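You operate a simulated robot arm through the tools that you are given. There is no shell and no other tool.

Carry out the task below with a simulated two-armed robot. There is one attempt and no reset: what you move stays moved.

## Task
Wipe up the spill on the top of the pine table with the green cloth and put it back.

It is judged by the outcome, as a careful person would: the job done as asked, and still so three seconds after it is handed in. It fails if anything else is knocked over, pushed out of place, dropped, spilled or broken. Flat cloth is picked up by pressing the open fingertips on it (5 to 10 N) and closing them slowly along it; thin cloth reads only 2 to 8 mm in the jaws.

## Robot
Two 7-joint arms with two-finger parallel grippers on one trunk, on a base that moves. Base frame: it is fixed to the floor where the robot stands at the start and does not move with it; the origin is under the middle of the robot, x ahead of it, y to its left, z up; the surface under the hand at the start is at about z = 0.78. Units: m, degrees, N and s.
The left shoulder is at the start at [0.061, 0.101, 1.009], the right one opposite. With the tool pointing down near the work surface each hand reaches from about 0.26 to 0.54 m from the robot's upright axis, wherever it stands, measured 20 degrees to its own side. Places, roughly: green cloth [0.5, 0.2, 0.8]. Payload 2.4 kg a hand.
The tool frame of a hand sits at the grasp point between the pads (the TCP): z along the fingers, y along the line on which they close. The tips reach 0.024 m beyond it. The gripper opens to 0.068 m. The fingers are 0.017 m wide and 0.01 m thick; the gripper's body (0.04 by 0.07 m) begins 0.041 m behind the TCP.
Orientation is that of the tool frame in the base frame, as a unit quaternion [x, y, z, w]. With the fingers straight down and closing along the base's y, the tool's x points along the base's -x, its y along +y and its z along -z.

## Interface
- The arms move only by the tool nudge_tool. It takes "left_motion", "right_motion" or both (then of equal length, played together; a hand with none holds still); each is a list of rows, each a list of 7 numbers: the shift along the tool's x, y, z in m, then the turn, a rotation vector about the tool's x, y, z in degrees, then the finger opening in m, from 0 to 0.068. In form: [[tx, ty, tz, wx, wy, wz, fingers], ...]. A call has 1 to 20 rows; each row is the pose to reach, as a shift and turn from the pose commanded when the call began, along the tool's axes at that moment. Each row takes 0.2 s and may step no farther than 0.05 m and 8.6 degrees from the row before; otherwise, or with a gripper value out of range, the whole call is refused. Where a pose cannot be reached the arm comes as near as it can. A force on the tool above 40 N (or 10 N above the force at the start of the call, whichever is more), or a blocked arm, ends the call early, and 0.2 s more pass. The fingers move at their own pace (about 0.072 m/s each) and stop on an object; they squeeze with about 34 N. The grip force told is the motor's: it shows also when the fingers shut on nothing. Time passes only in rows, and 0.2 s behind the last, so rows that repeat a pose let the fingers close. The reply holds the time, the measured pose of the TCP, the force on the tool along the base axes, the opening and the grip force, in the units named above and with some noise, with the torque about the TCP (base axes, N m) and any sound that the robot's microphone picked up.
- Cameras (640 x 400 px; columns grow to the right, rows downward): "scene" is now at [0.1378, 0.0006, 1.183]; the picture's right is [0.00, -1.00, 0.00], its down [-0.54, -0.00, -0.84] and it looks along [0.84, 0.00, -0.54] (base axes); focal length 214 px, centre (320, 200). "left" rides on the left gripper at [0.084, -0.011, -0.075] in its tool frame; the picture's right is [0.13, 0.99, 0.00], its down [-0.60, 0.08, -0.79] and it looks along [-0.79, 0.10, 0.61] (tool axes); focal length 251 px, centre (320, 200). "right" rides on the right gripper at [0.084, 0.011, -0.075] in its tool frame; the picture's right is [-0.13, 0.99, 0.00], its down [-0.60, -0.08, -0.79] and it looks along [-0.79, -0.10, 0.61] (tool axes); focal length 251 px, centre (320, 200). There is no depth. A picture from a camera that has moved, and an enlarged one, comes with that camera's place and axes in the base frame and with its lens. The place of the scene camera against the robot may be out by one fixed shift of up to 0.025 m in any direction.
- grab_frame(camera): a new picture of that camera. The clock stands still meanwhile.
- move_column(by): moves the trunk up (or, below 0, down) by that many m; the arms and the scene camera ride with it, the base frame stays. It gives what a move gives, with no picture.
- drive_base(legs): drives the robot by 1 to 6 legs, each [ahead, left, turn to the left] in m, m and degrees, along the robot's own axes; the way and the turn of a leg run together, so that a leg with both is an arc; at most 1.5 m and 180 degrees a leg. The arms and the cameras ride along, it lands a little off, and it stops where it bumps. It gives what a move gives.
- head_to(pan, tilt): turns the head with the scene camera to pan (to the left, within 86 degrees either way) and tilt (down, from -29 to 69), counted from straight ahead of the robot (the tilt from the chest, where the trunk bows). It gives what a move gives.
- enlarge(camera, box): a new picture of the part [left, top, right, bottom] of that camera's present view, enlarged. The clock stands still meanwhile.
- finish_job(): hands the job in; it is judged then, once.

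Places have to be worked out from the pictures, the camera data and where the tool is seen. Open the grippers and draw the arms clear of the work before you hand the job in, unless the task says otherwise.

The tools are called by a JSON object that holds its "name" and its "arguments". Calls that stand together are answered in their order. nudge_tool: Moves the arms, as the interface text tells. Its arguments: {"type":"object","properties":{"left_motion":{"type":"array","items":{"type":"array","items":{"type":"number"}}},"right_motion":{"type":"array","items":{"type":"array","items":{"type":"number"}}}},"required":[]} The other tools are called the same way: move_column (by) moves the trunk up or down; drive_base (legs) drives the base; head_to (pan, tilt) turns the head that bears the scene camera; grab_frame (camera) takes a picture; enlarge (camera, box) takes an enlarged picture of a part of a camera's view; finish_job () hands the job in.

At the start:

```text
clock: 0.0
left_position: [0.4319, 0.1319, 0.9836]
left_orientation: [-0.001, 1.0, 0.001, 0.0]
left_contact_force: [-0.1, 1.0, 0.2]
left_ft_torque: [0.03, -0.02, -0.01]
left_width: 0.0681
left_gripper_force: 0.0
right_position: [0.3455, -0.1502, 1.0602]
right_orientation: [0.001, 1.0, 0.0, 0.0]
right_contact_force: [-0.6, -1.1, 0.1]
right_ft_torque: [0.0, 0.0, -0.01]
right_width: 0.068
right_gripper_force: 0.1
trunk travel left (down, up): [-0.225, 0.624]
robot x, y, heading: [-0.0012, 0.0015, -0.2]
head pan, tilt (commanded): [0.2, 32.7]
```

scene: 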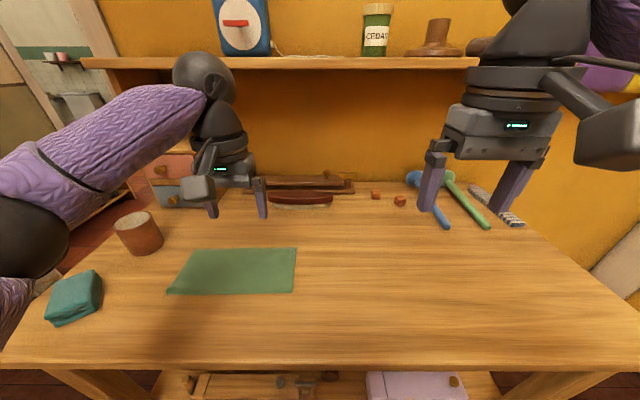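
right: 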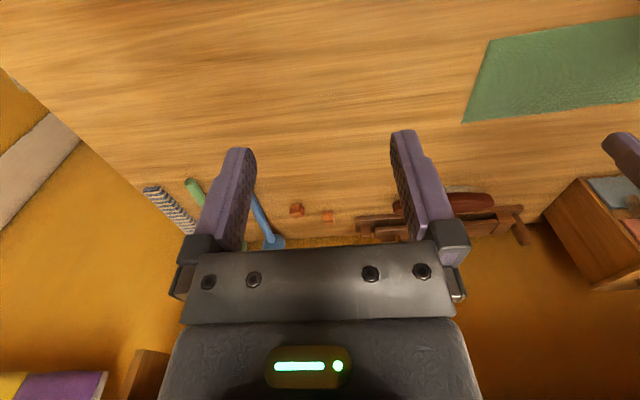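
left: 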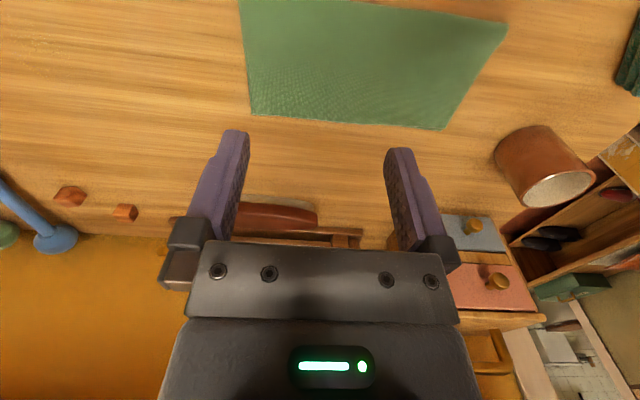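

The table, the flat green cloth and several objects are visible, but I don't see the spill yet. I'll enlarge the view to look for it.

{"name": "enlarge", "arguments": {"camera": "scene", "box": [0, 160, 320, 380]}}

{"name": "enlarge", "arguments": {"camera": "scene", "box": [280, 160, 640, 380]}}

{"name": "enlarge", "arguments": {"camera": "scene", "box": [220, 160, 420, 280]}}

```text
1.82 times, centred on (160, 270) of scene
camera zoom: at [0.1378, 0.0006, 1.183], right [0.0, -1.0, 0.0], down [-0.54, 0.0, -0.84], along [0.84, 0.0, -0.54], focal length 390 px, centre (611, 73)
```

zoom: 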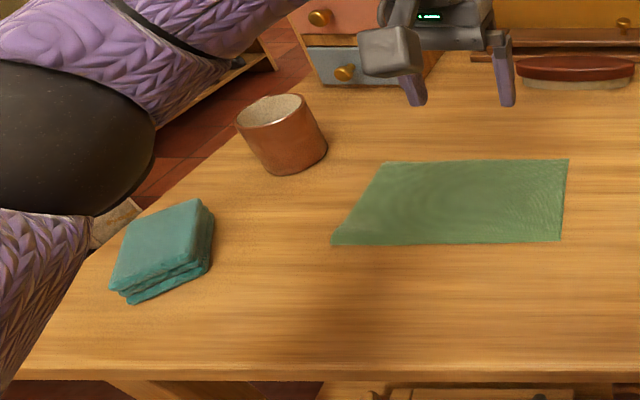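

```text
1.78 times, centred on (460, 270) of scene
camera zoom: at [0.1378, 0.0006, 1.183], right [0.0, -1.0, 0.0], down [-0.54, 0.0, -0.84], along [0.84, 0.0, -0.54], focal length 381 px, centre (71, 76)
```

zoom: 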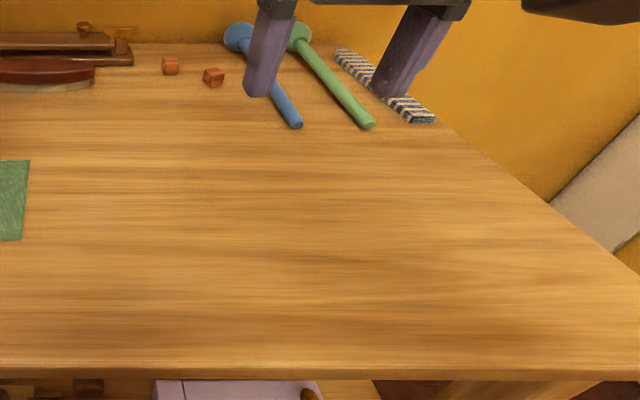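

```text
3.20 times, centred on (320, 220) of scene
camera zoom: at [0.1378, 0.0006, 1.183], right [0.0, -1.0, 0.0], down [-0.54, 0.0, -0.84], along [0.84, 0.0, -0.54], focal length 686 px, centre (320, 136)
```

zoom: 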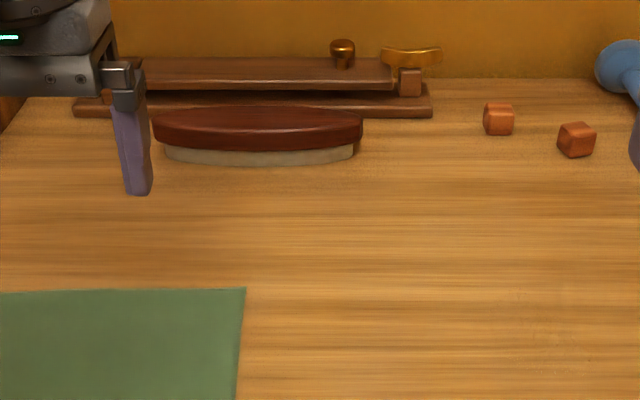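

No wet patch is evident on this table yet, so I'll look around. There may be another table, or the spill may be hidden by the arms.

{"name": "head_to", "arguments": {"pan": 0, "tilt": 62}}

{"name": "grab_frame", "arguments": {"camera": "scene"}}

{"name": "head_to", "arguments": {"pan": 80, "tilt": 32}}

{"name": "grab_frame", "arguments": {"camera": "scene"}}

{"name": "head_to", "arguments": {"pan": -80, "tilt": 32}}

{"name": "grab_frame", "arguments": {"camera": "scene"}}

```text
clock: 0.9
left_position: [0.432, 0.1331, 0.9839]
left_orientation: [0.0, 1.0, 0.001, 0.0]
left_contact_force: [0.2, -0.3, -0.1]
left_ft_torque: [0.0, 0.02, 0.02]
left_width: 0.0684
left_gripper_force: 0.1
right_position: [0.3465, -0.1502, 1.0608]
right_orientation: [0.001, 1.0, 0.0, 0.0]
right_contact_force: [-0.4, -0.2, -0.6]
right_ft_torque: [-0.03, 0.02, -0.01]
right_width: 0.0681
right_gripper_force: 0.0
trunk travel left (down, up): [-0.225, 0.624]
robot x, y, heading: [-0.0017, -0.0012, 0.2]
head pan, tilt (commanded): [0.0, 62.0]
```

```text
taken
camera scene: at [0.113, 0.0003, 1.143], right [0.0, -1.0, 0.0], down [-0.88, 0.0, -0.47], along [0.47, 0.0, -0.88], focal length 214 px, centre (320, 200)
```

scene: 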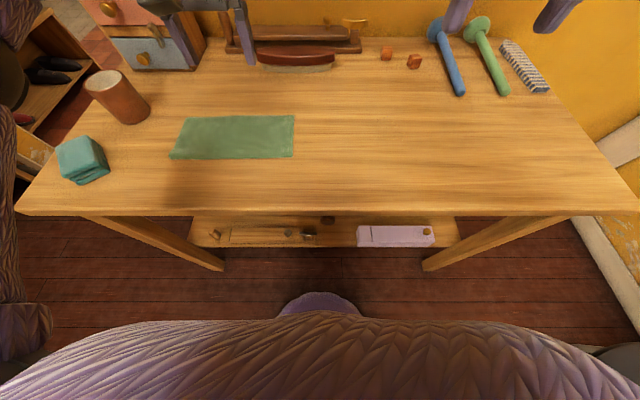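

```text
clock: 2.5
left_position: [0.4327, 0.1322, 0.9842]
left_orientation: [0.0, 1.0, 0.001, 0.0]
left_contact_force: [-0.4, 0.3, -0.4]
left_ft_torque: [0.01, 0.0, -0.01]
left_width: 0.0681
left_gripper_force: 0.1
right_position: [0.3445, -0.1494, 1.0604]
right_orientation: [0.001, 1.0, 0.001, 0.0]
right_contact_force: [-0.1, -0.2, -0.4]
right_ft_torque: [0.01, 0.0, 0.01]
right_width: 0.068
right_gripper_force: 0.1
trunk travel left (down, up): [-0.225, 0.624]
robot x, y, heading: [0.0002, -0.0017, -0.2]
head pan, tilt (commanded): [80.0, 32.0]
```

```text
taken
camera scene: at [0.0642, 0.0885, 1.1842], right [0.98, -0.17, 0.0], down [-0.09, -0.52, -0.85], along [0.15, 0.83, -0.53], focal length 214 px, centre (320, 200)
```

scene: 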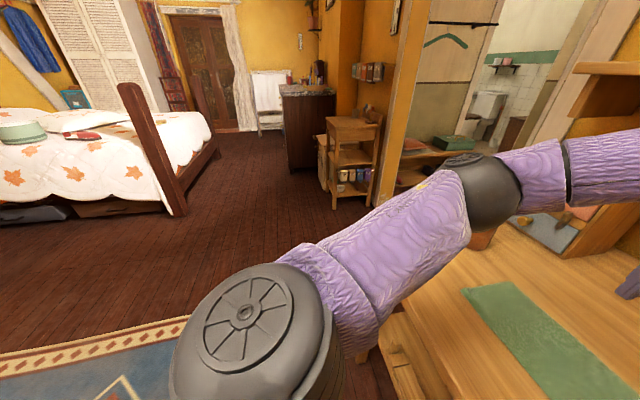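

```text
clock: 4.9
left_position: [0.433, 0.1322, 0.9831]
left_orientation: [0.0, 1.0, 0.001, -0.001]
left_contact_force: [-0.6, 0.9, -0.6]
left_ft_torque: [-0.02, -0.01, 0.0]
left_width: 0.0679
left_gripper_force: 0.0
right_position: [0.3439, -0.1507, 1.0599]
right_orientation: [0.0, 1.0, 0.0, 0.0]
right_contact_force: [-0.4, -0.1, -0.5]
right_ft_torque: [0.02, -0.01, 0.04]
right_width: 0.0681
right_gripper_force: 0.0
trunk travel left (down, up): [-0.225, 0.624]
robot x, y, heading: [0.0008, -0.002, -0.2]
head pan, tilt (commanded): [-80.0, 32.0]
```

```text
taken
camera scene: at [0.0642, -0.0879, 1.1842], right [-0.98, -0.17, 0.0], down [-0.09, 0.52, -0.85], along [0.15, -0.84, -0.53], focal length 214 px, centre (320, 200)
```

scene: 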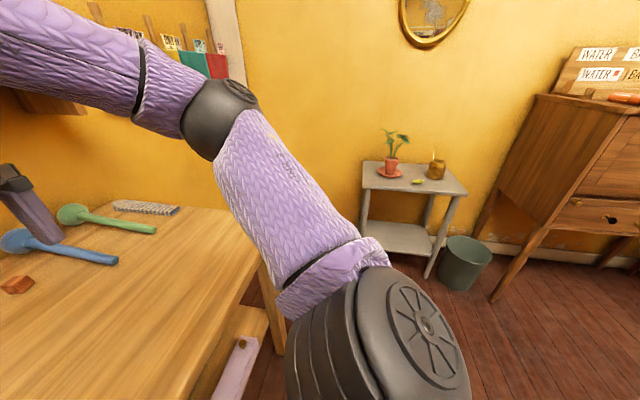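

The front table looks like the pine one. A clear, faint spill might be hard to see, so I'll look closely at its bare parts.

{"name": "head_to", "arguments": {"pan": 0, "tilt": 45}}

{"name": "enlarge", "arguments": {"camera": "scene", "box": [290, 100, 450, 200]}}

{"name": "enlarge", "arguments": {"camera": "scene", "box": [290, 190, 450, 290]}}

{"name": "enlarge", "arguments": {"camera": "scene", "box": [430, 150, 640, 290]}}

{"name": "enlarge", "arguments": {"camera": "scene", "box": [120, 100, 310, 220]}}

{"name": "enlarge", "arguments": {"camera": "scene", "box": [0, 180, 190, 300]}}

{"name": "enlarge", "arguments": {"camera": "scene", "box": [120, 190, 310, 310]}}

```text
clock: 6.5
left_position: [0.4317, 0.1323, 0.983]
left_orientation: [0.0, 1.0, 0.001, 0.0]
left_contact_force: [-0.5, -0.3, -0.1]
left_ft_torque: [0.03, 0.03, -0.02]
left_width: 0.0679
left_gripper_force: 0.1
right_position: [0.3449, -0.1503, 1.0601]
right_orientation: [0.0, 1.0, 0.0, 0.0]
right_contact_force: [0.7, 0.1, 0.0]
right_ft_torque: [-0.02, 0.0, -0.04]
right_width: 0.0681
right_gripper_force: 0.1
trunk travel left (down, up): [-0.225, 0.624]
robot x, y, heading: [-0.0039, -0.0012, 0.0]
head pan, tilt (commanded): [0.0, 45.0]
```

```text
4.00 times, centred on (370, 150) of scene
camera zoom: at [0.1299, 0.0002, 1.1647], right [0.0, -1.0, 0.0], down [-0.71, 0.0, -0.71], along [0.71, 0.0, -0.71], focal length 858 px, centre (120, 400)
```

zoom: 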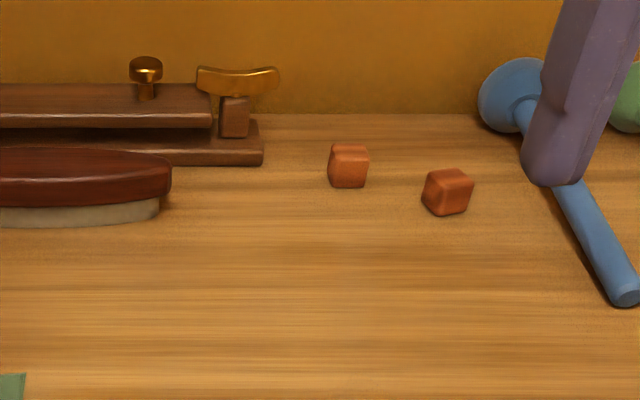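

```text
4.00 times, centred on (370, 240) of scene
camera zoom: at [0.1299, 0.0002, 1.1647], right [0.0, -1.0, 0.0], down [-0.71, 0.0, -0.71], along [0.71, 0.0, -0.71], focal length 858 px, centre (120, 40)
```

zoom: 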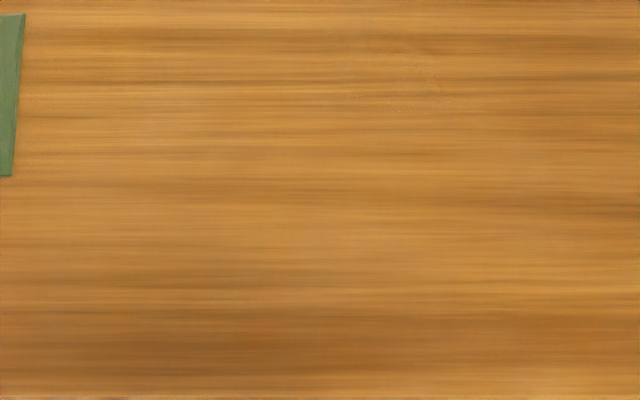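

```text
2.86 times, centred on (535, 220) of scene
camera zoom: at [0.1299, 0.0002, 1.1647], right [0.0, -1.0, 0.0], down [-0.71, 0.0, -0.71], along [0.71, 0.0, -0.71], focal length 613 px, centre (-294, 143)
```

zoom: 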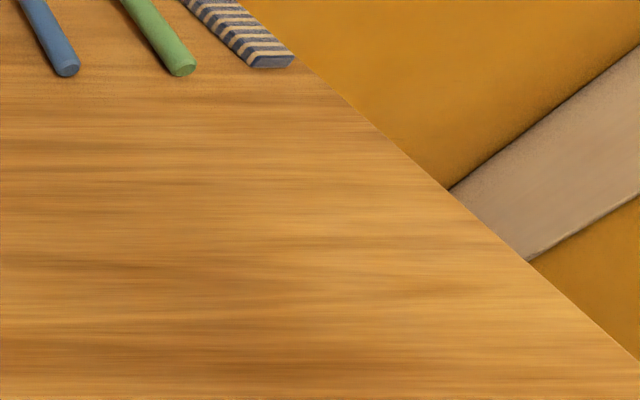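

```text
3.33 times, centred on (215, 160) of scene
camera zoom: at [0.1299, 0.0002, 1.1647], right [0.0, -1.0, 0.0], down [-0.71, 0.0, -0.71], along [0.71, 0.0, -0.71], focal length 715 px, centre (670, 333)
```

zoom: 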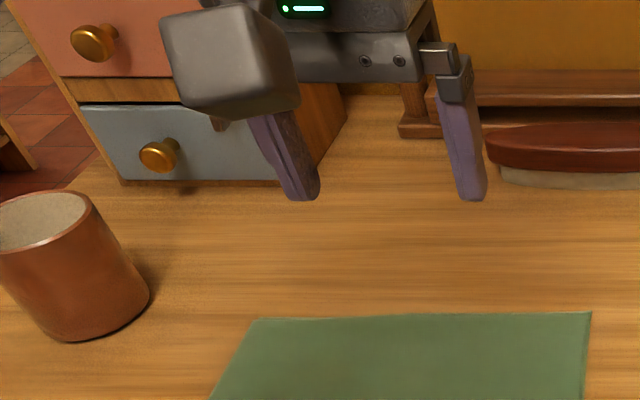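

```text
3.33 times, centred on (95, 240) of scene
camera zoom: at [0.1299, 0.0002, 1.1647], right [0.0, -1.0, 0.0], down [-0.71, 0.0, -0.71], along [0.71, 0.0, -0.71], focal length 715 px, centre (1070, 67)
```

zoom: 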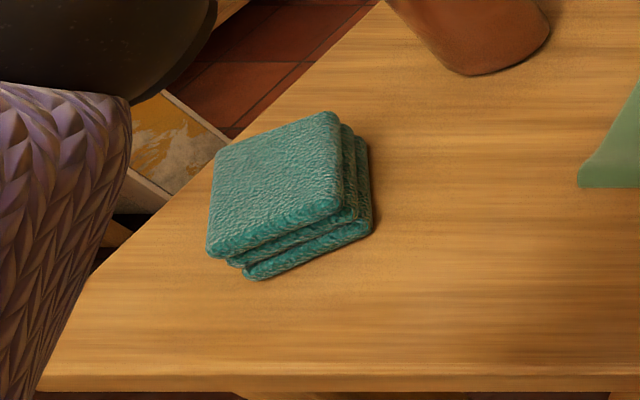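

```text
3.33 times, centred on (215, 250) of scene
camera zoom: at [0.1299, 0.0002, 1.1647], right [0.0, -1.0, 0.0], down [-0.71, 0.0, -0.71], along [0.71, 0.0, -0.71], focal length 715 px, centre (670, 33)
```

zoom: 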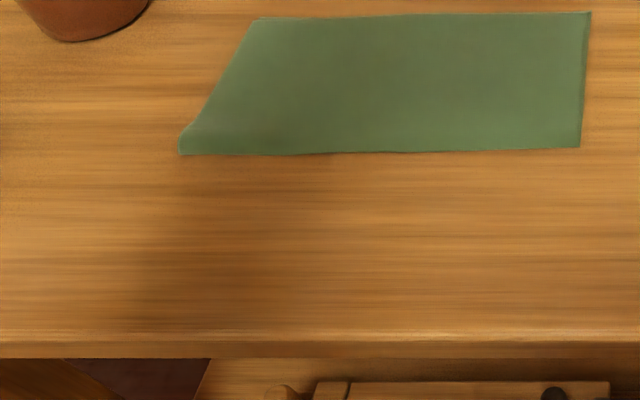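

There is a faint rippled outline near scene pixel (395, 207), which could be a clear spill. I'll zoom in there.

{"name": "enlarge", "arguments": {"camera": "scene", "box": [350, 180, 440, 236]}}

{"name": "enlarge", "arguments": {"camera": "right", "box": [200, 0, 500, 187]}}

{"name": "enlarge", "arguments": {"camera": "right", "box": [0, 0, 300, 187]}}

{"name": "enlarge", "arguments": {"camera": "left", "box": [0, 0, 260, 162]}}

{"name": "enlarge", "arguments": {"camera": "left", "box": [380, 0, 640, 162]}}

```text
7.11 times, centred on (395, 208) of scene
camera zoom: at [0.1299, 0.0002, 1.1647], right [0.0, -1.0, 0.0], down [-0.71, 0.0, -0.71], along [0.71, 0.0, -0.71], focal length 1525 px, centre (-213, 143)
```

zoom: 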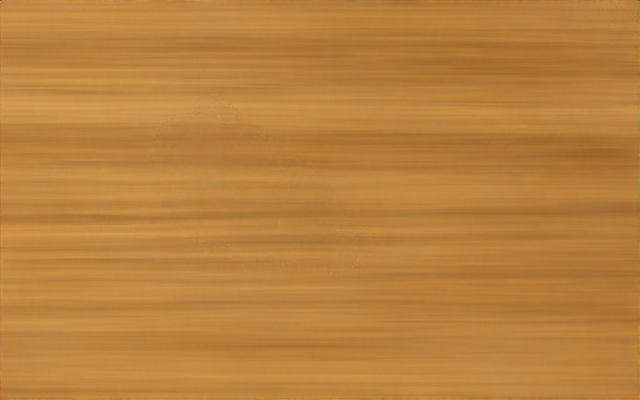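

```text
2.13 times, centred on (350, 94) of right
camera zoom: at [0.2612, -0.138, 1.1349], right [0.13, 0.99, 0.0], down [0.6, -0.08, 0.79], along [0.79, -0.1, -0.61], focal length 536 px, centre (256, 427)
```

zoom: 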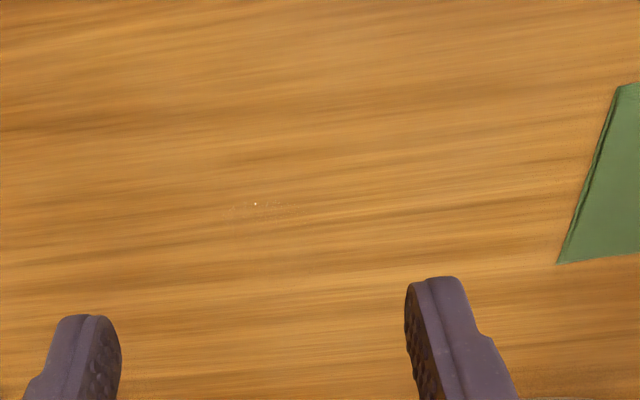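

```text
2.13 times, centred on (150, 94) of right
camera zoom: at [0.2612, -0.138, 1.1349], right [0.13, 0.99, 0.0], down [0.6, -0.08, 0.79], along [0.79, -0.1, -0.61], focal length 536 px, centre (683, 427)
```

zoom: 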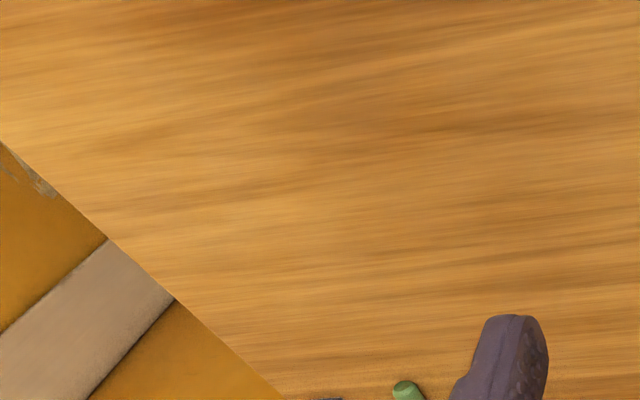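

```text
2.46 times, centred on (130, 81) of left
camera zoom: at [0.3488, 0.1217, 1.0583], right [-0.13, 0.99, 0.0], down [0.6, 0.08, 0.79], along [0.79, 0.1, -0.61], focal length 619 px, centre (788, 493)
```

zoom: 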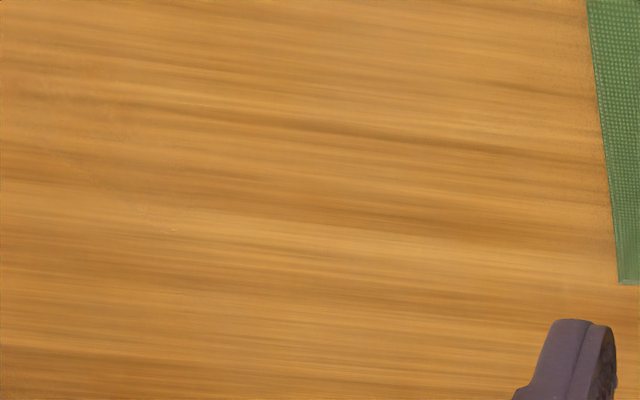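

```text
2.46 times, centred on (510, 81) of left
camera zoom: at [0.3488, 0.1217, 1.0583], right [-0.13, 0.99, 0.0], down [0.6, 0.08, 0.79], along [0.79, 0.1, -0.61], focal length 619 px, centre (-148, 493)
```

zoom: 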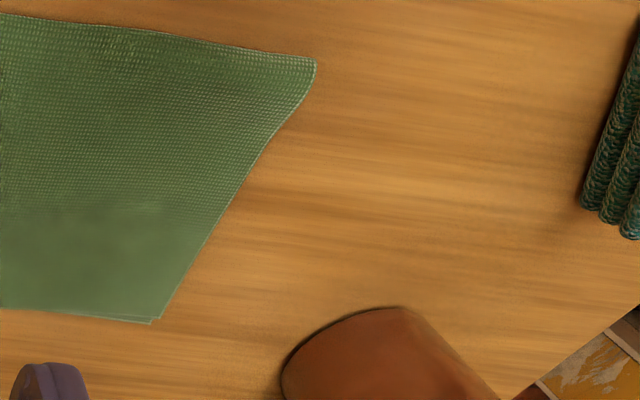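

A faint clear patch shows at about x 0.455–0.545, y −0.20 to −0.125 on the table. Both wrist cameras agree, so I take it to be the spill. I'll look closer at it and at the cloth's edges.

{"name": "enlarge", "arguments": {"camera": "left", "box": [220, 0, 380, 100]}}

{"name": "enlarge", "arguments": {"camera": "left", "box": [370, 0, 530, 140]}}

{"name": "enlarge", "arguments": {"camera": "right", "box": [440, 0, 640, 140]}}

{"name": "enlarge", "arguments": {"camera": "right", "box": [280, 60, 380, 122]}}

{"name": "enlarge", "arguments": {"camera": "left", "box": [0, 20, 120, 120]}}

{"name": "grab_frame", "arguments": {"camera": "scene"}}

```text
4.00 times, centred on (300, 50) of left
camera zoom: at [0.3488, 0.1217, 1.0583], right [-0.13, 0.99, 0.0], down [0.6, 0.08, 0.79], along [0.79, 0.1, -0.61], focal length 1006 px, centre (400, 800)
```

zoom: 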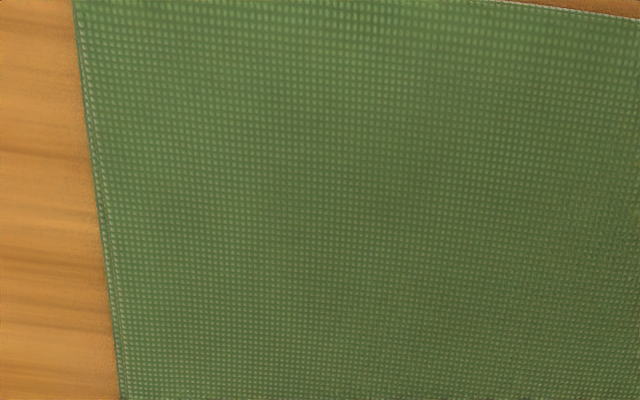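

```text
2.86 times, centred on (450, 70) of left
camera zoom: at [0.3488, 0.1217, 1.0583], right [-0.13, 0.99, 0.0], down [0.6, 0.08, 0.79], along [0.79, 0.1, -0.61], focal length 718 px, centre (-51, 571)
```

zoom: 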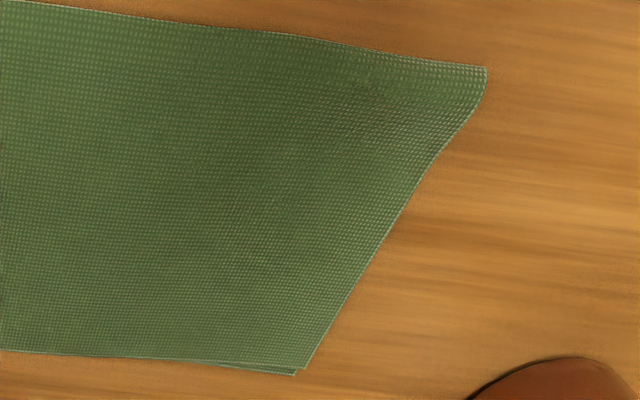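

```text
2.86 times, centred on (540, 70) of right
camera zoom: at [0.2612, -0.138, 1.1349], right [0.13, 0.99, 0.0], down [0.6, -0.08, 0.79], along [0.79, -0.1, -0.61], focal length 718 px, centre (-309, 571)
```

zoom: 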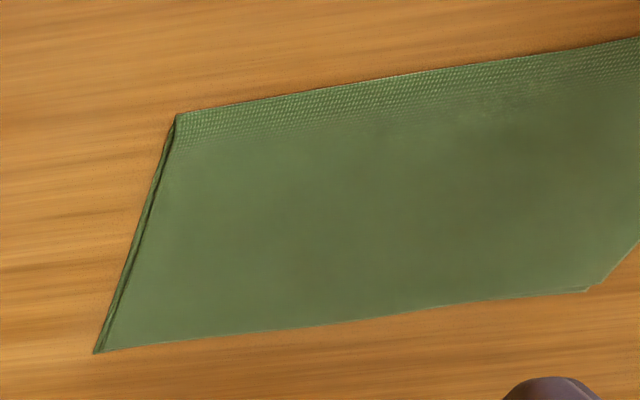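

```text
6.40 times, centred on (330, 91) of right
camera zoom: at [0.2612, -0.138, 1.1349], right [0.13, 0.99, 0.0], down [0.6, -0.08, 0.79], along [0.79, -0.1, -0.61], focal length 1609 px, centre (256, 898)
```

zoom: 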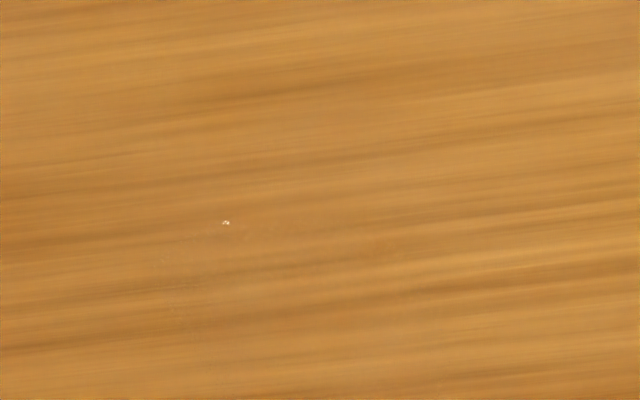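

```text
4.00 times, centred on (60, 70) of left
camera zoom: at [0.3488, 0.1217, 1.0583], right [-0.13, 0.99, 0.0], down [0.6, 0.08, 0.79], along [0.79, 0.1, -0.61], focal length 1006 px, centre (1360, 720)
```

zoom: 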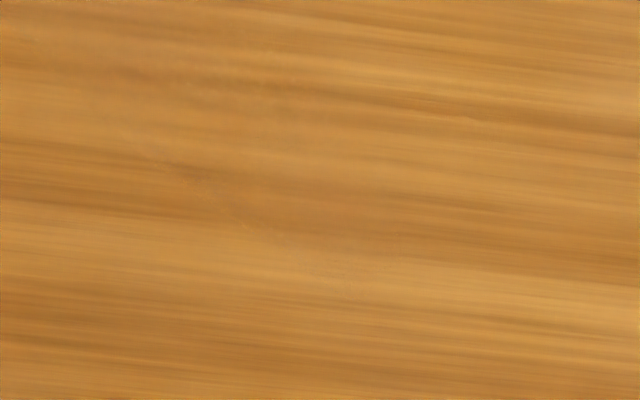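

```text
taken
camera scene: at [0.1299, 0.0002, 1.1647], right [0.0, -1.0, 0.0], down [-0.71, 0.0, -0.71], along [0.71, 0.0, -0.71], focal length 214 px, centre (320, 200)
```

scene: 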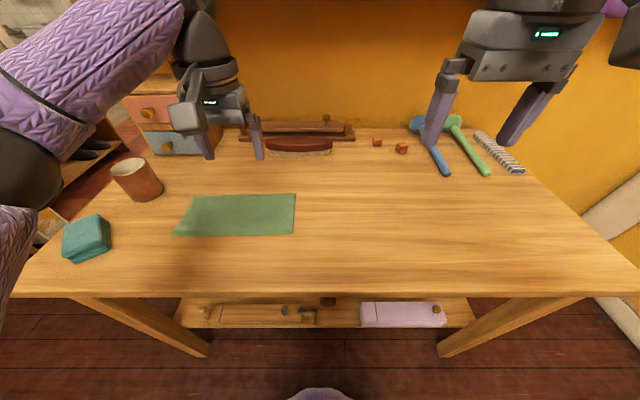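

The spill looks like a clear puddle around (0.50, −0.16), and the cloth is folded double at about x 0.405–0.54, y 0.06–0.32. I'll move the right hand over the spill for a close look and shift the left hand toward the cloth's left end, staying high.

{"name": "nudge_tool", "arguments": {"right_motion": [[-0.02, 0, 0.025, 0, 0, 0, 0.068], [-0.04, 0, 0.05, 0, 0, 0, 0.068], [-0.06, 0, 0.075, 0, 0, 0, 0.068], [-0.08, 0, 0.1, 0, 0, 0, 0.068], [-0.1, 0, 0.125, 0, 0, 0, 0.068], [-0.12, 0, 0.14, 0, 0, 0, 0.068], [-0.13, 0, 0.15, 0, 0, 0, 0.068]], "left_motion": [[-0.006, 0.022, 0.01, 0, 0, 0, 0.068], [-0.012, 0.044, 0.02, 0, 0, 0, 0.068], [-0.018, 0.066, 0.03, 0, 0, 0, 0.068], [-0.024, 0.088, 0.04, 0, 0, 0, 0.068], [-0.03, 0.11, 0.05, 0, 0, 0, 0.068], [-0.036, 0.132, 0.055, 0, 0, 0, 0.068], [-0.041, 0.15, 0.06, 0, 0, 0, 0.068]]}}

{"name": "grab_frame", "arguments": {"camera": "right"}}

{"name": "grab_frame", "arguments": {"camera": "left"}}

{"name": "grab_frame", "arguments": {"camera": "scene"}}

```text
clock: 8.1
left_position: [0.4738, 0.2828, 0.9239]
left_orientation: [0.0, 1.0, 0.001, 0.0]
left_contact_force: [0.1, 0.7, 0.3]
left_ft_torque: [0.0, 0.01, -0.04]
left_width: 0.068
left_gripper_force: 0.1
right_position: [0.4753, -0.1491, 0.9096]
right_orientation: [0.001, 1.0, 0.0, 0.0]
right_contact_force: [-1.1, -0.1, -0.3]
right_ft_torque: [0.04, 0.03, 0.02]
right_width: 0.0681
right_gripper_force: 0.2
trunk travel left (down, up): [-0.225, 0.624]
robot x, y, heading: [-0.001, -0.0021, -0.2]
head pan, tilt (commanded): [0.0, 45.0]
```

```text
taken
camera right: at [0.3909, -0.1376, 0.985], right [0.13, 0.99, 0.0], down [0.6, -0.08, 0.79], along [0.79, -0.1, -0.61], focal length 251 px, centre (320, 200)
```

right: 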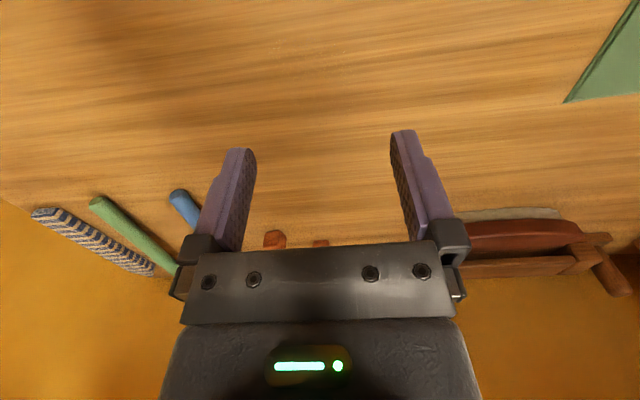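

```text
taken
camera left: at [0.39, 0.2724, 0.9984], right [-0.13, 0.99, 0.0], down [0.6, 0.08, 0.79], along [0.79, 0.1, -0.61], focal length 251 px, centre (320, 200)
```

left: 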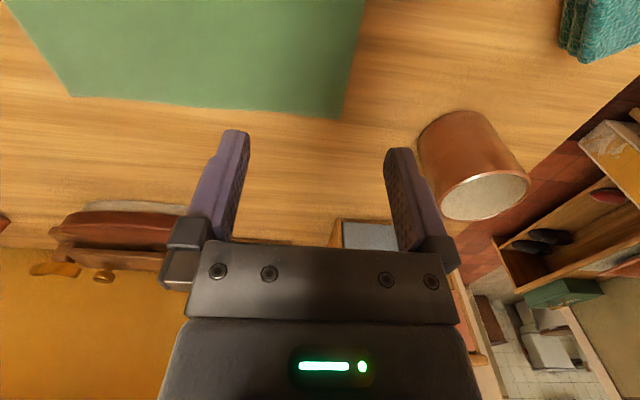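

```text
taken
camera scene: at [0.13, 0.0004, 1.1647], right [0.0, -1.0, 0.0], down [-0.71, 0.0, -0.71], along [0.71, 0.0, -0.71], focal length 214 px, centre (320, 200)
```

scene: 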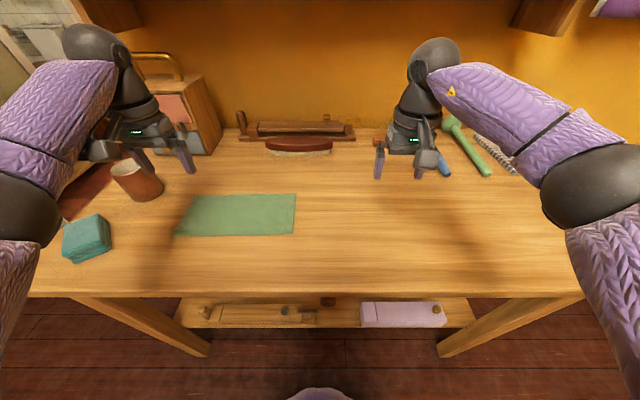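

The dark patches are shadows of the arms. I'll zoom in on the right wrist view where the spill should be, near (0.5, −0.16).

{"name": "enlarge", "arguments": {"camera": "right", "box": [200, 0, 440, 150]}}

{"name": "enlarge", "arguments": {"camera": "right", "box": [240, 60, 400, 160]}}

{"name": "enlarge", "arguments": {"camera": "scene", "box": [340, 170, 460, 245]}}

```text
2.67 times, centred on (320, 75) of right
camera zoom: at [0.3909, -0.1376, 0.985], right [0.13, 0.99, 0.0], down [0.6, -0.08, 0.79], along [0.79, -0.1, -0.61], focal length 670 px, centre (320, 533)
```

zoom: 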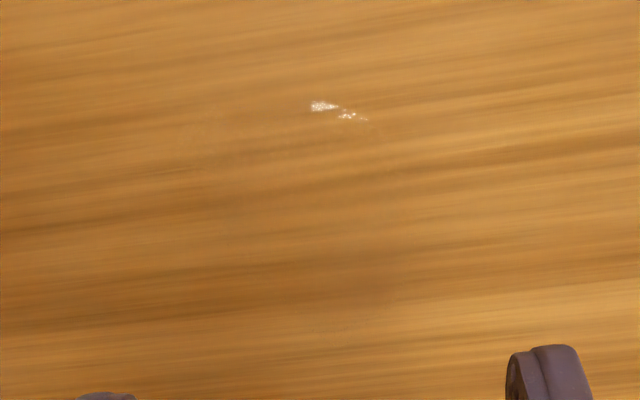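

```text
4.00 times, centred on (320, 110) of right
camera zoom: at [0.3909, -0.1376, 0.985], right [0.13, 0.99, 0.0], down [0.6, -0.08, 0.79], along [0.79, -0.1, -0.61], focal length 1006 px, centre (320, 560)
```

zoom: 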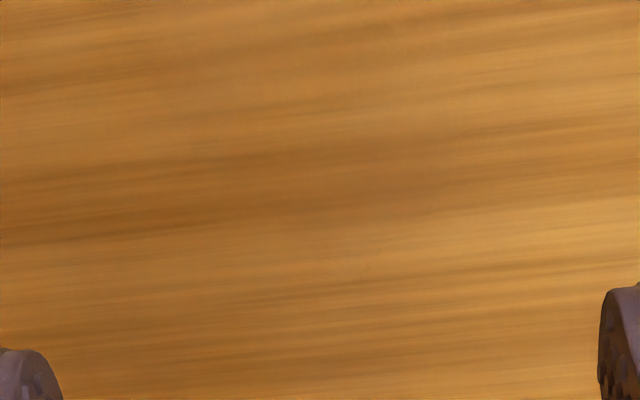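

```text
5.33 times, centred on (400, 208) of scene
camera zoom: at [0.13, 0.0004, 1.1647], right [0.0, -1.0, 0.0], down [-0.71, 0.0, -0.71], along [0.71, 0.0, -0.71], focal length 1144 px, centre (-107, 160)
```

zoom: 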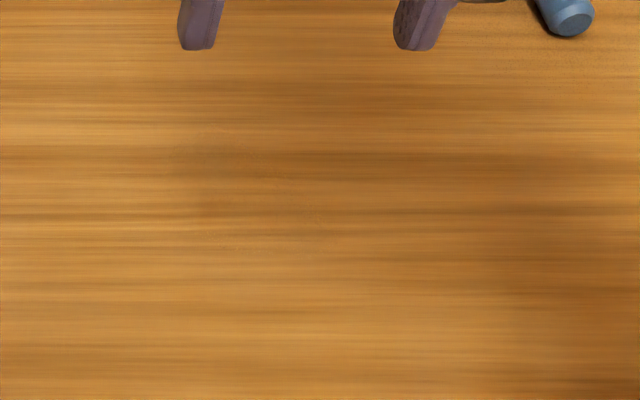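

The spill's glints confirm it at x≈0.455–0.54, y≈−0.20 to −0.13. Now I'll bring the right hand above the cloth's right edge to inspect it before gripping.

{"name": "nudge_tool", "arguments": {"right_motion": [[0, 0.03, 0, 0, 0, 0, 0.068], [0, 0.06, 0.0, 0, 0, 0, 0.068], [0, 0.09, 0.005, 0, 0, 0, 0.068], [0, 0.12, 0.01, 0, 0, 0, 0.06], [0, 0.15, 0.015, 0, 0, 0, 0.06], [0, 0.18, 0.02, 0, 0, 0, 0.06], [0.002, 0.205, 0.025, 0, 0, 0, 0.06], [0.002, 0.222, 0.03, 0, 0, 0, 0.06]]}}

{"name": "grab_frame", "arguments": {"camera": "right"}}

{"name": "grab_frame", "arguments": {"camera": "scene"}}

{"name": "enlarge", "arguments": {"camera": "scene", "box": [150, 110, 390, 260]}}

```text
clock: 9.9
left_position: [0.473, 0.282, 0.9232]
left_orientation: [0.0, 1.0, 0.0, 0.001]
left_contact_force: [0.0, -1.2, -0.4]
left_ft_torque: [-0.01, 0.02, 0.01]
left_width: 0.068
left_gripper_force: 0.2
right_position: [0.4656, 0.0587, 0.88]
right_orientation: [0.0, 1.0, 0.0, 0.0]
right_contact_force: [-0.9, 0.3, 0.1]
right_ft_torque: [0.0, -0.02, -0.04]
right_width: 0.06
right_gripper_force: 0.0
right hand out of reach, approached as far as the arm can: row 7, 8
trunk travel left (down, up): [-0.225, 0.624]
robot x, y, heading: [0.003, 0.0015, -0.1]
head pan, tilt (commanded): [0.0, 45.0]
```

```text
taken
camera right: at [0.3796, 0.071, 0.9541], right [0.13, 0.99, 0.0], down [0.6, -0.08, 0.79], along [0.79, -0.1, -0.61], focal length 251 px, centre (320, 200)
```

right: 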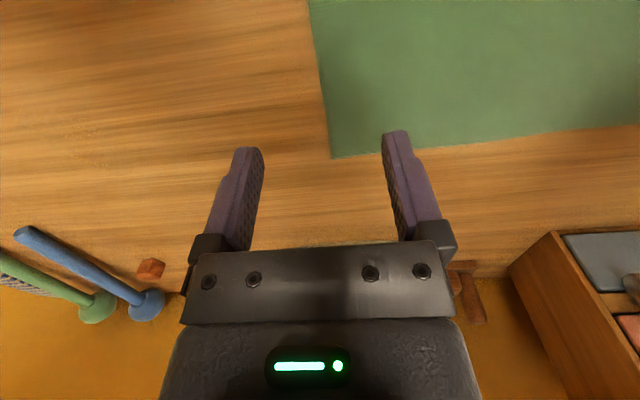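

```text
taken
camera scene: at [0.1299, 0.0004, 1.1647], right [0.0, -1.0, 0.0], down [-0.71, 0.0, -0.71], along [0.71, 0.0, -0.71], focal length 214 px, centre (320, 200)
```

scene: 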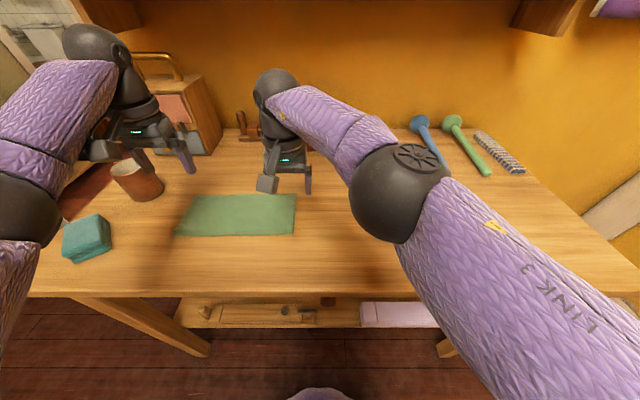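

```text
2.67 times, centred on (270, 185) of scene
camera zoom: at [0.1299, 0.0004, 1.1647], right [0.0, -1.0, 0.0], down [-0.71, 0.0, -0.71], along [0.71, 0.0, -0.71], focal length 572 px, centre (453, 240)
```

zoom: 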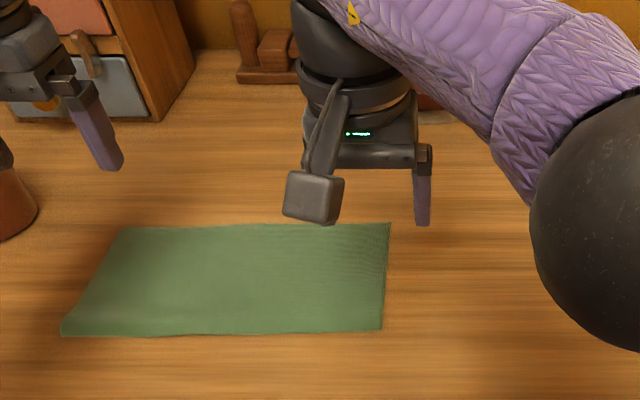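

The right arm runs out of reach at y≈0.06, so I'll pull both hands about 7 cm to the right and then shift the base 0.08 m to the left.

{"name": "nudge_tool", "arguments": {"right_motion": [[0, -0.02, 0, 0, 0, 0, 0.06], [0, -0.04, 0, 0, 0, 0, 0.06], [0, -0.06, 0, 0, 0, 0, 0.06], [0, -0.075, 0, 0, 0, 0, 0.06]], "left_motion": [[0, -0.02, 0, 0, 0, 0, 0.06], [0, -0.04, 0, 0, 0, 0, 0.06], [0, -0.06, 0, 0, 0, 0, 0.06], [0, -0.075, 0, 0, 0, 0, 0.06]]}}

{"name": "drive_base", "arguments": {"legs": [[0, 0.08, 0]]}}

{"name": "grab_frame", "arguments": {"camera": "right"}}

{"name": "grab_frame", "arguments": {"camera": "left"}}

{"name": "grab_frame", "arguments": {"camera": "scene"}}

```text
clock: 10.9
left_position: [0.474, 0.2068, 0.9238]
left_orientation: [0.001, 1.0, 0.0, 0.0]
left_contact_force: [-0.1, -0.4, 0.3]
left_ft_torque: [0.03, -0.02, 0.0]
left_width: 0.0599
left_gripper_force: 0.1
right_position: [0.4649, -0.016, 0.8789]
right_orientation: [0.001, 1.0, 0.0, 0.0]
right_contact_force: [-0.2, 0.2, 0.6]
right_ft_torque: [-0.01, 0.02, 0.02]
right_width: 0.0599
right_gripper_force: 0.1
trunk travel left (down, up): [-0.225, 0.624]
robot x, y, heading: [-0.001, 0.0019, 0.0]
head pan, tilt (commanded): [0.0, 45.0]
```

```text
clock: 11.9
left_position: [0.4745, 0.2889, 0.9229]
left_orientation: [0.0, 1.0, -0.001, 0.0]
left_contact_force: [-0.5, -0.2, 0.1]
left_ft_torque: [-0.02, 0.0, 0.02]
left_width: 0.0602
left_gripper_force: 0.0
right_position: [0.4648, 0.0651, 0.8789]
right_orientation: [0.001, 1.0, 0.0, 0.0]
right_contact_force: [0.4, 0.3, 0.2]
right_ft_torque: [-0.02, 0.03, 0.02]
right_width: 0.0601
right_gripper_force: 0.1
trunk travel left (down, up): [-0.225, 0.624]
robot x, y, heading: [-0.002, 0.08, 0.2]
head pan, tilt (commanded): [0.0, 45.0]
```

```text
taken
camera right: at [0.38, 0.0769, 0.9541], right [0.13, 0.99, 0.0], down [0.6, -0.08, 0.79], along [0.79, -0.1, -0.61], focal length 251 px, centre (320, 200)
```

right: 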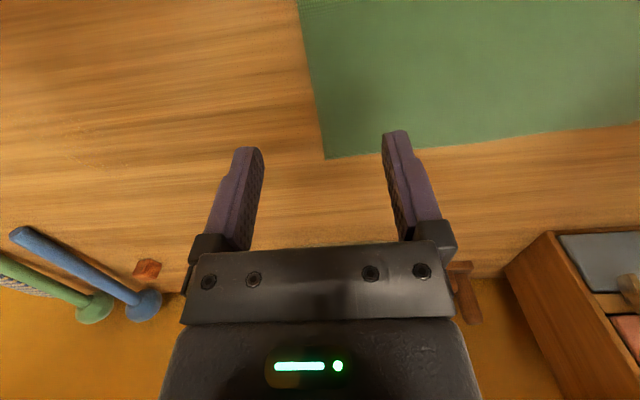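

```text
taken
camera left: at [0.3903, 0.2785, 0.9983], right [-0.13, 0.99, 0.0], down [0.6, 0.08, 0.79], along [0.79, 0.1, -0.61], focal length 251 px, centre (320, 200)
```

left: 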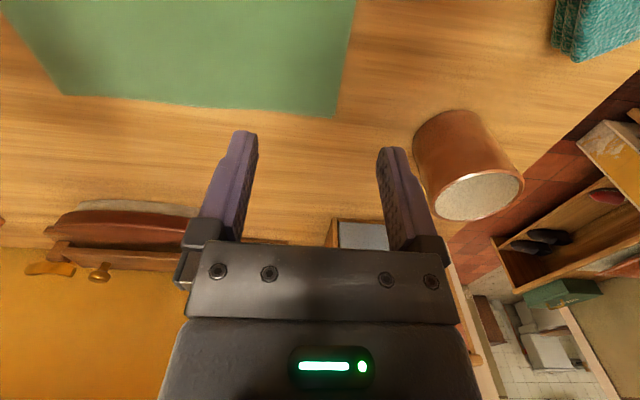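

```text
taken
camera scene: at [0.13, 0.0816, 1.1647], right [0.0, -1.0, 0.0], down [-0.71, 0.0, -0.71], along [0.71, 0.0, -0.71], focal length 214 px, centre (320, 200)
```

scene: 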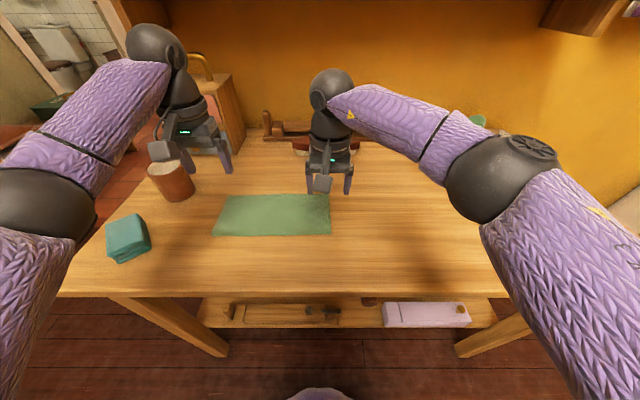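

The cloth's right edge is at y≈0.060 and its far edge at x≈0.54. I'll lower the right hand so it straddles that edge with a 5 cm opening at x≈0.473, stopping above contact.

{"name": "nudge_tool", "arguments": {"right_motion": [[-0.004, 0.005, 0.015, 0, 0, 0, 0.05], [-0.008, 0.01, 0.03, 0, 0, 0, 0.05], [-0.008, 0.01, 0.045, 0, 0, 0, 0.05], [-0.008, 0.01, 0.055, 0, 0, 0, 0.05]]}}

{"name": "grab_frame", "arguments": {"camera": "right"}}

{"name": "enlarge", "arguments": {"camera": "scene", "box": [270, 160, 400, 241]}}

```text
clock: 12.9
left_position: [0.4738, 0.2876, 0.924]
left_orientation: [0.0, 1.0, 0.0, 0.0]
left_contact_force: [-0.1, -1.0, 0.4]
left_ft_torque: [-0.03, 0.01, 0.01]
left_width: 0.0599
left_gripper_force: 0.1
right_position: [0.4709, 0.0755, 0.8244]
right_orientation: [0.002, 1.0, 0.001, 0.0]
right_contact_force: [-0.4, 0.2, -0.5]
right_ft_torque: [0.03, -0.02, -0.03]
right_width: 0.0502
right_gripper_force: 0.0
trunk travel left (down, up): [-0.225, 0.624]
robot x, y, heading: [-0.0011, 0.0834, 0.1]
head pan, tilt (commanded): [0.0, 45.0]
```

```text
taken
camera right: at [0.3882, 0.0869, 0.8987], right [0.13, 0.99, 0.0], down [0.6, -0.08, 0.79], along [0.79, -0.1, -0.61], focal length 251 px, centre (320, 200)
```

right: 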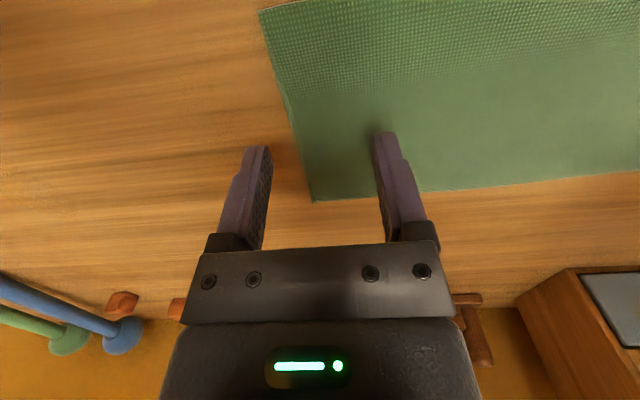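

```text
4.92 times, centred on (335, 200) of scene
camera zoom: at [0.13, 0.0816, 1.1647], right [0.0, -1.0, 0.0], down [-0.71, 0.0, -0.71], along [0.71, 0.0, -0.71], focal length 1056 px, centre (246, 198)
```

zoom: 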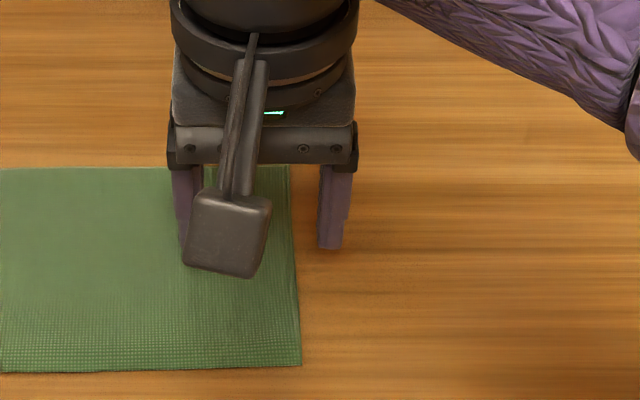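

Fingers now straddle the right edge with tips about 2 cm above the table. I'll lower in small steps and watch the force.

{"name": "nudge_tool", "arguments": {"right_motion": [[-0.004, 0, 0.004, 0, 0, 0, 0.05], [-0.006, 0, 0.008, 0, 0, 0, 0.05], [-0.006, 0, 0.012, 0, 0, 0, 0.05], [-0.006, 0, 0.015, 0, 0, 0, 0.05], [-0.006, 0, 0.017, 0, 0, 0, 0.05]]}}

```text
clock: 14.1
left_position: [0.4744, 0.288, 0.9244]
left_orientation: [0.0, 1.0, -0.001, -0.001]
left_contact_force: [0.1, -1.8, 0.4]
left_ft_torque: [-0.02, -0.03, 0.0]
left_width: 0.0598
left_gripper_force: 0.0
right_position: [0.4786, 0.0751, 0.8064]
right_orientation: [0.001, 1.0, 0.0, 0.0]
right_contact_force: [-0.3, -0.1, 0.2]
right_ft_torque: [-0.01, 0.04, -0.03]
right_width: 0.0497
right_gripper_force: 0.1
trunk travel left (down, up): [-0.225, 0.624]
robot x, y, heading: [0.0032, 0.0844, -0.2]
head pan, tilt (commanded): [0.0, 45.0]
```

{"name": "nudge_tool", "arguments": {"right_motion": [[0, 0, 0.001, 0, 0, 0, 0.05], [0, 0, 0.002, 0, 0, 0, 0.05], [0, 0, 0.003, 0, 0, 0, 0.05]]}}

```text
clock: 14.9
left_position: [0.4723, 0.2889, 0.9238]
left_orientation: [0.0, 1.0, 0.0, 0.001]
left_contact_force: [0.5, -0.3, -0.3]
left_ft_torque: [-0.01, 0.0, -0.01]
left_width: 0.06
left_gripper_force: 0.0
right_position: [0.4776, 0.0752, 0.8052]
right_orientation: [0.001, 1.0, 0.001, 0.001]
right_contact_force: [2.2, -0.3, 15.6]
right_ft_torque: [0.48, -0.07, -0.02]
right_width: 0.0496
right_gripper_force: 0.0
trunk travel left (down, up): [-0.225, 0.624]
robot x, y, heading: [0.0001, 0.0775, -0.0]
head pan, tilt (commanded): [0.0, 45.0]
```

Contact at about 15.6 N, a little too much. I'll back off about 1 mm and close slowly along the cloth while keeping light pressure.

{"name": "nudge_tool", "arguments": {"right_motion": [[0, 0, -0.001, 0, 0, 0, 0.05], [0, 0, -0.001, 0, 0, 0, 0.046], [0, 0, -0.001, 0, 0, 0, 0.042], [0, 0, -0.001, 0, 0, 0, 0.038], [0, 0, -0.001, 0, 0, 0, 0.034], [0, 0, -0.001, 0, 0, 0, 0.03]]}}

{"name": "grab_frame", "arguments": {"camera": "right"}}

{"name": "enlarge", "arguments": {"camera": "scene", "box": [270, 160, 400, 241]}}

```text
clock: 16.3
left_position: [0.4717, 0.2878, 0.9247]
left_orientation: [0.0, 1.0, 0.001, 0.001]
left_contact_force: [0.0, 0.2, 0.1]
left_ft_torque: [-0.02, 0.0, 0.01]
left_width: 0.0601
left_gripper_force: 0.0
right_position: [0.4777, 0.0733, 0.8056]
right_orientation: [0.0, 1.0, 0.0, 0.0]
right_contact_force: [-1.8, -1.5, 12.5]
right_ft_torque: [0.22, -0.01, 0.03]
right_width: 0.0294
right_gripper_force: 0.0
trunk travel left (down, up): [-0.225, 0.624]
robot x, y, heading: [-0.0018, 0.0797, -0.2]
head pan, tilt (commanded): [0.0, 45.0]
```

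```text
taken
camera right: at [0.3932, 0.0866, 0.8804], right [0.13, 0.99, 0.0], down [0.6, -0.08, 0.79], along [0.79, -0.1, -0.61], focal length 251 px, centre (320, 200)
```

right: 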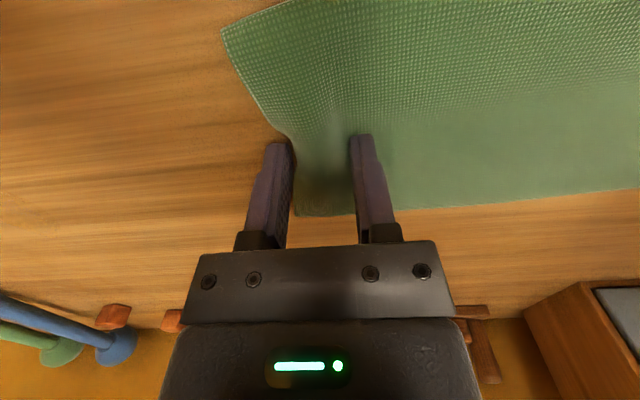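

```text
4.92 times, centred on (335, 200) of scene
camera zoom: at [0.1289, 0.0813, 1.1649], right [0.0, -1.0, 0.0], down [-0.71, 0.0, -0.71], along [0.71, 0.0, -0.71], focal length 1056 px, centre (246, 198)
```

zoom: 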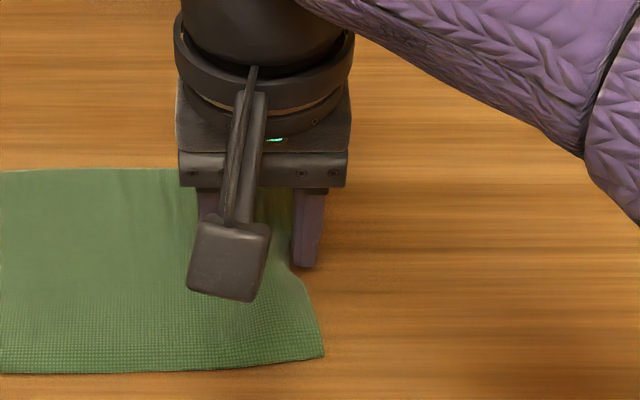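

The cloth is bunching up between the fingers, with its edge against the outer finger. I'll keep closing slowly.

{"name": "nudge_tool", "arguments": {"right_motion": [[0, 0, 0, 0, 0, 0, 0.027], [0, 0, 0, 0, 0, 0, 0.024], [0, 0, 0, 0, 0, 0, 0.021], [0, 0, 0, 0, 0, 0, 0.018], [0, 0, 0, 0, 0, 0, 0.015], [0, 0, 0, 0, 0, 0, 0.012], [0, 0, 0, 0, 0, 0, 0.009], [0, 0, 0, 0, 0, 0, 0.006], [0, 0, 0, 0, 0, 0, 0.003], [0, 0, 0, 0, 0, 0, 0.0], [0, 0, 0, 0, 0, 0, 0.0], [0, 0, 0, 0, 0, 0, 0.0]]}}

{"name": "grab_frame", "arguments": {"camera": "right"}}

{"name": "enlarge", "arguments": {"camera": "scene", "box": [200, 160, 400, 285]}}

```text
clock: 18.9
left_position: [0.4725, 0.2883, 0.924]
left_orientation: [0.0, 1.0, 0.001, 0.001]
left_contact_force: [1.3, 0.6, 0.5]
left_ft_torque: [0.0, 0.02, -0.02]
left_width: 0.0601
left_gripper_force: 0.1
right_position: [0.4777, 0.0745, 0.8061]
right_orientation: [0.001, 1.0, 0.0, 0.0]
right_contact_force: [0.1, -1.3, 14.1]
right_ft_torque: [0.05, -0.03, -0.04]
right_width: 0.0039
right_gripper_force: 27.7
trunk travel left (down, up): [-0.225, 0.624]
robot x, y, heading: [-0.0018, 0.0807, -0.3]
head pan, tilt (commanded): [0.0, 45.0]
```

```text
taken
camera right: at [0.3933, 0.0868, 0.8804], right [0.13, 0.99, 0.0], down [0.6, -0.08, 0.79], along [0.79, -0.1, -0.61], focal length 251 px, centre (320, 200)
```

right: 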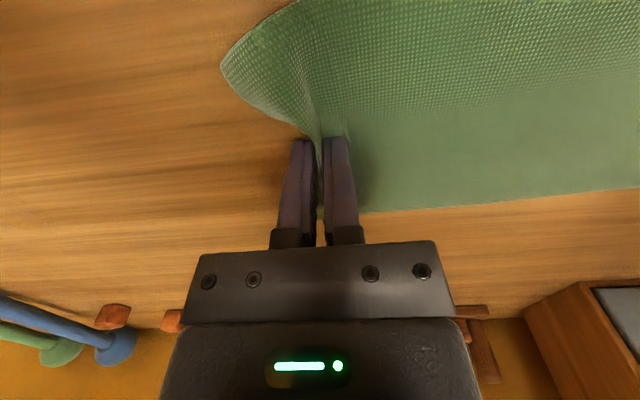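

```text
3.20 times, centred on (300, 222) of scene
camera zoom: at [0.1291, 0.0814, 1.1649], right [0.0, -1.0, 0.0], down [-0.71, 0.0, -0.71], along [0.71, 0.0, -0.71], focal length 686 px, centre (384, 128)
```

zoom: 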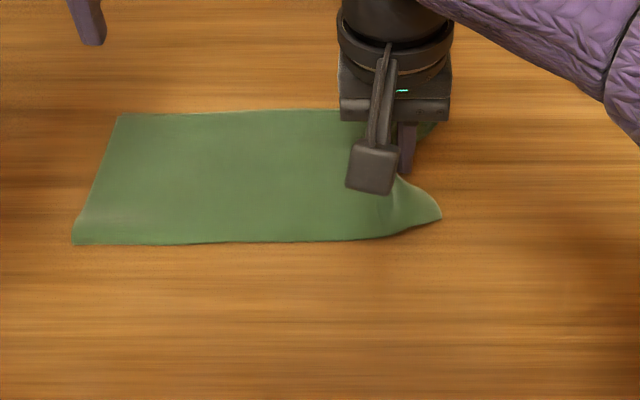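

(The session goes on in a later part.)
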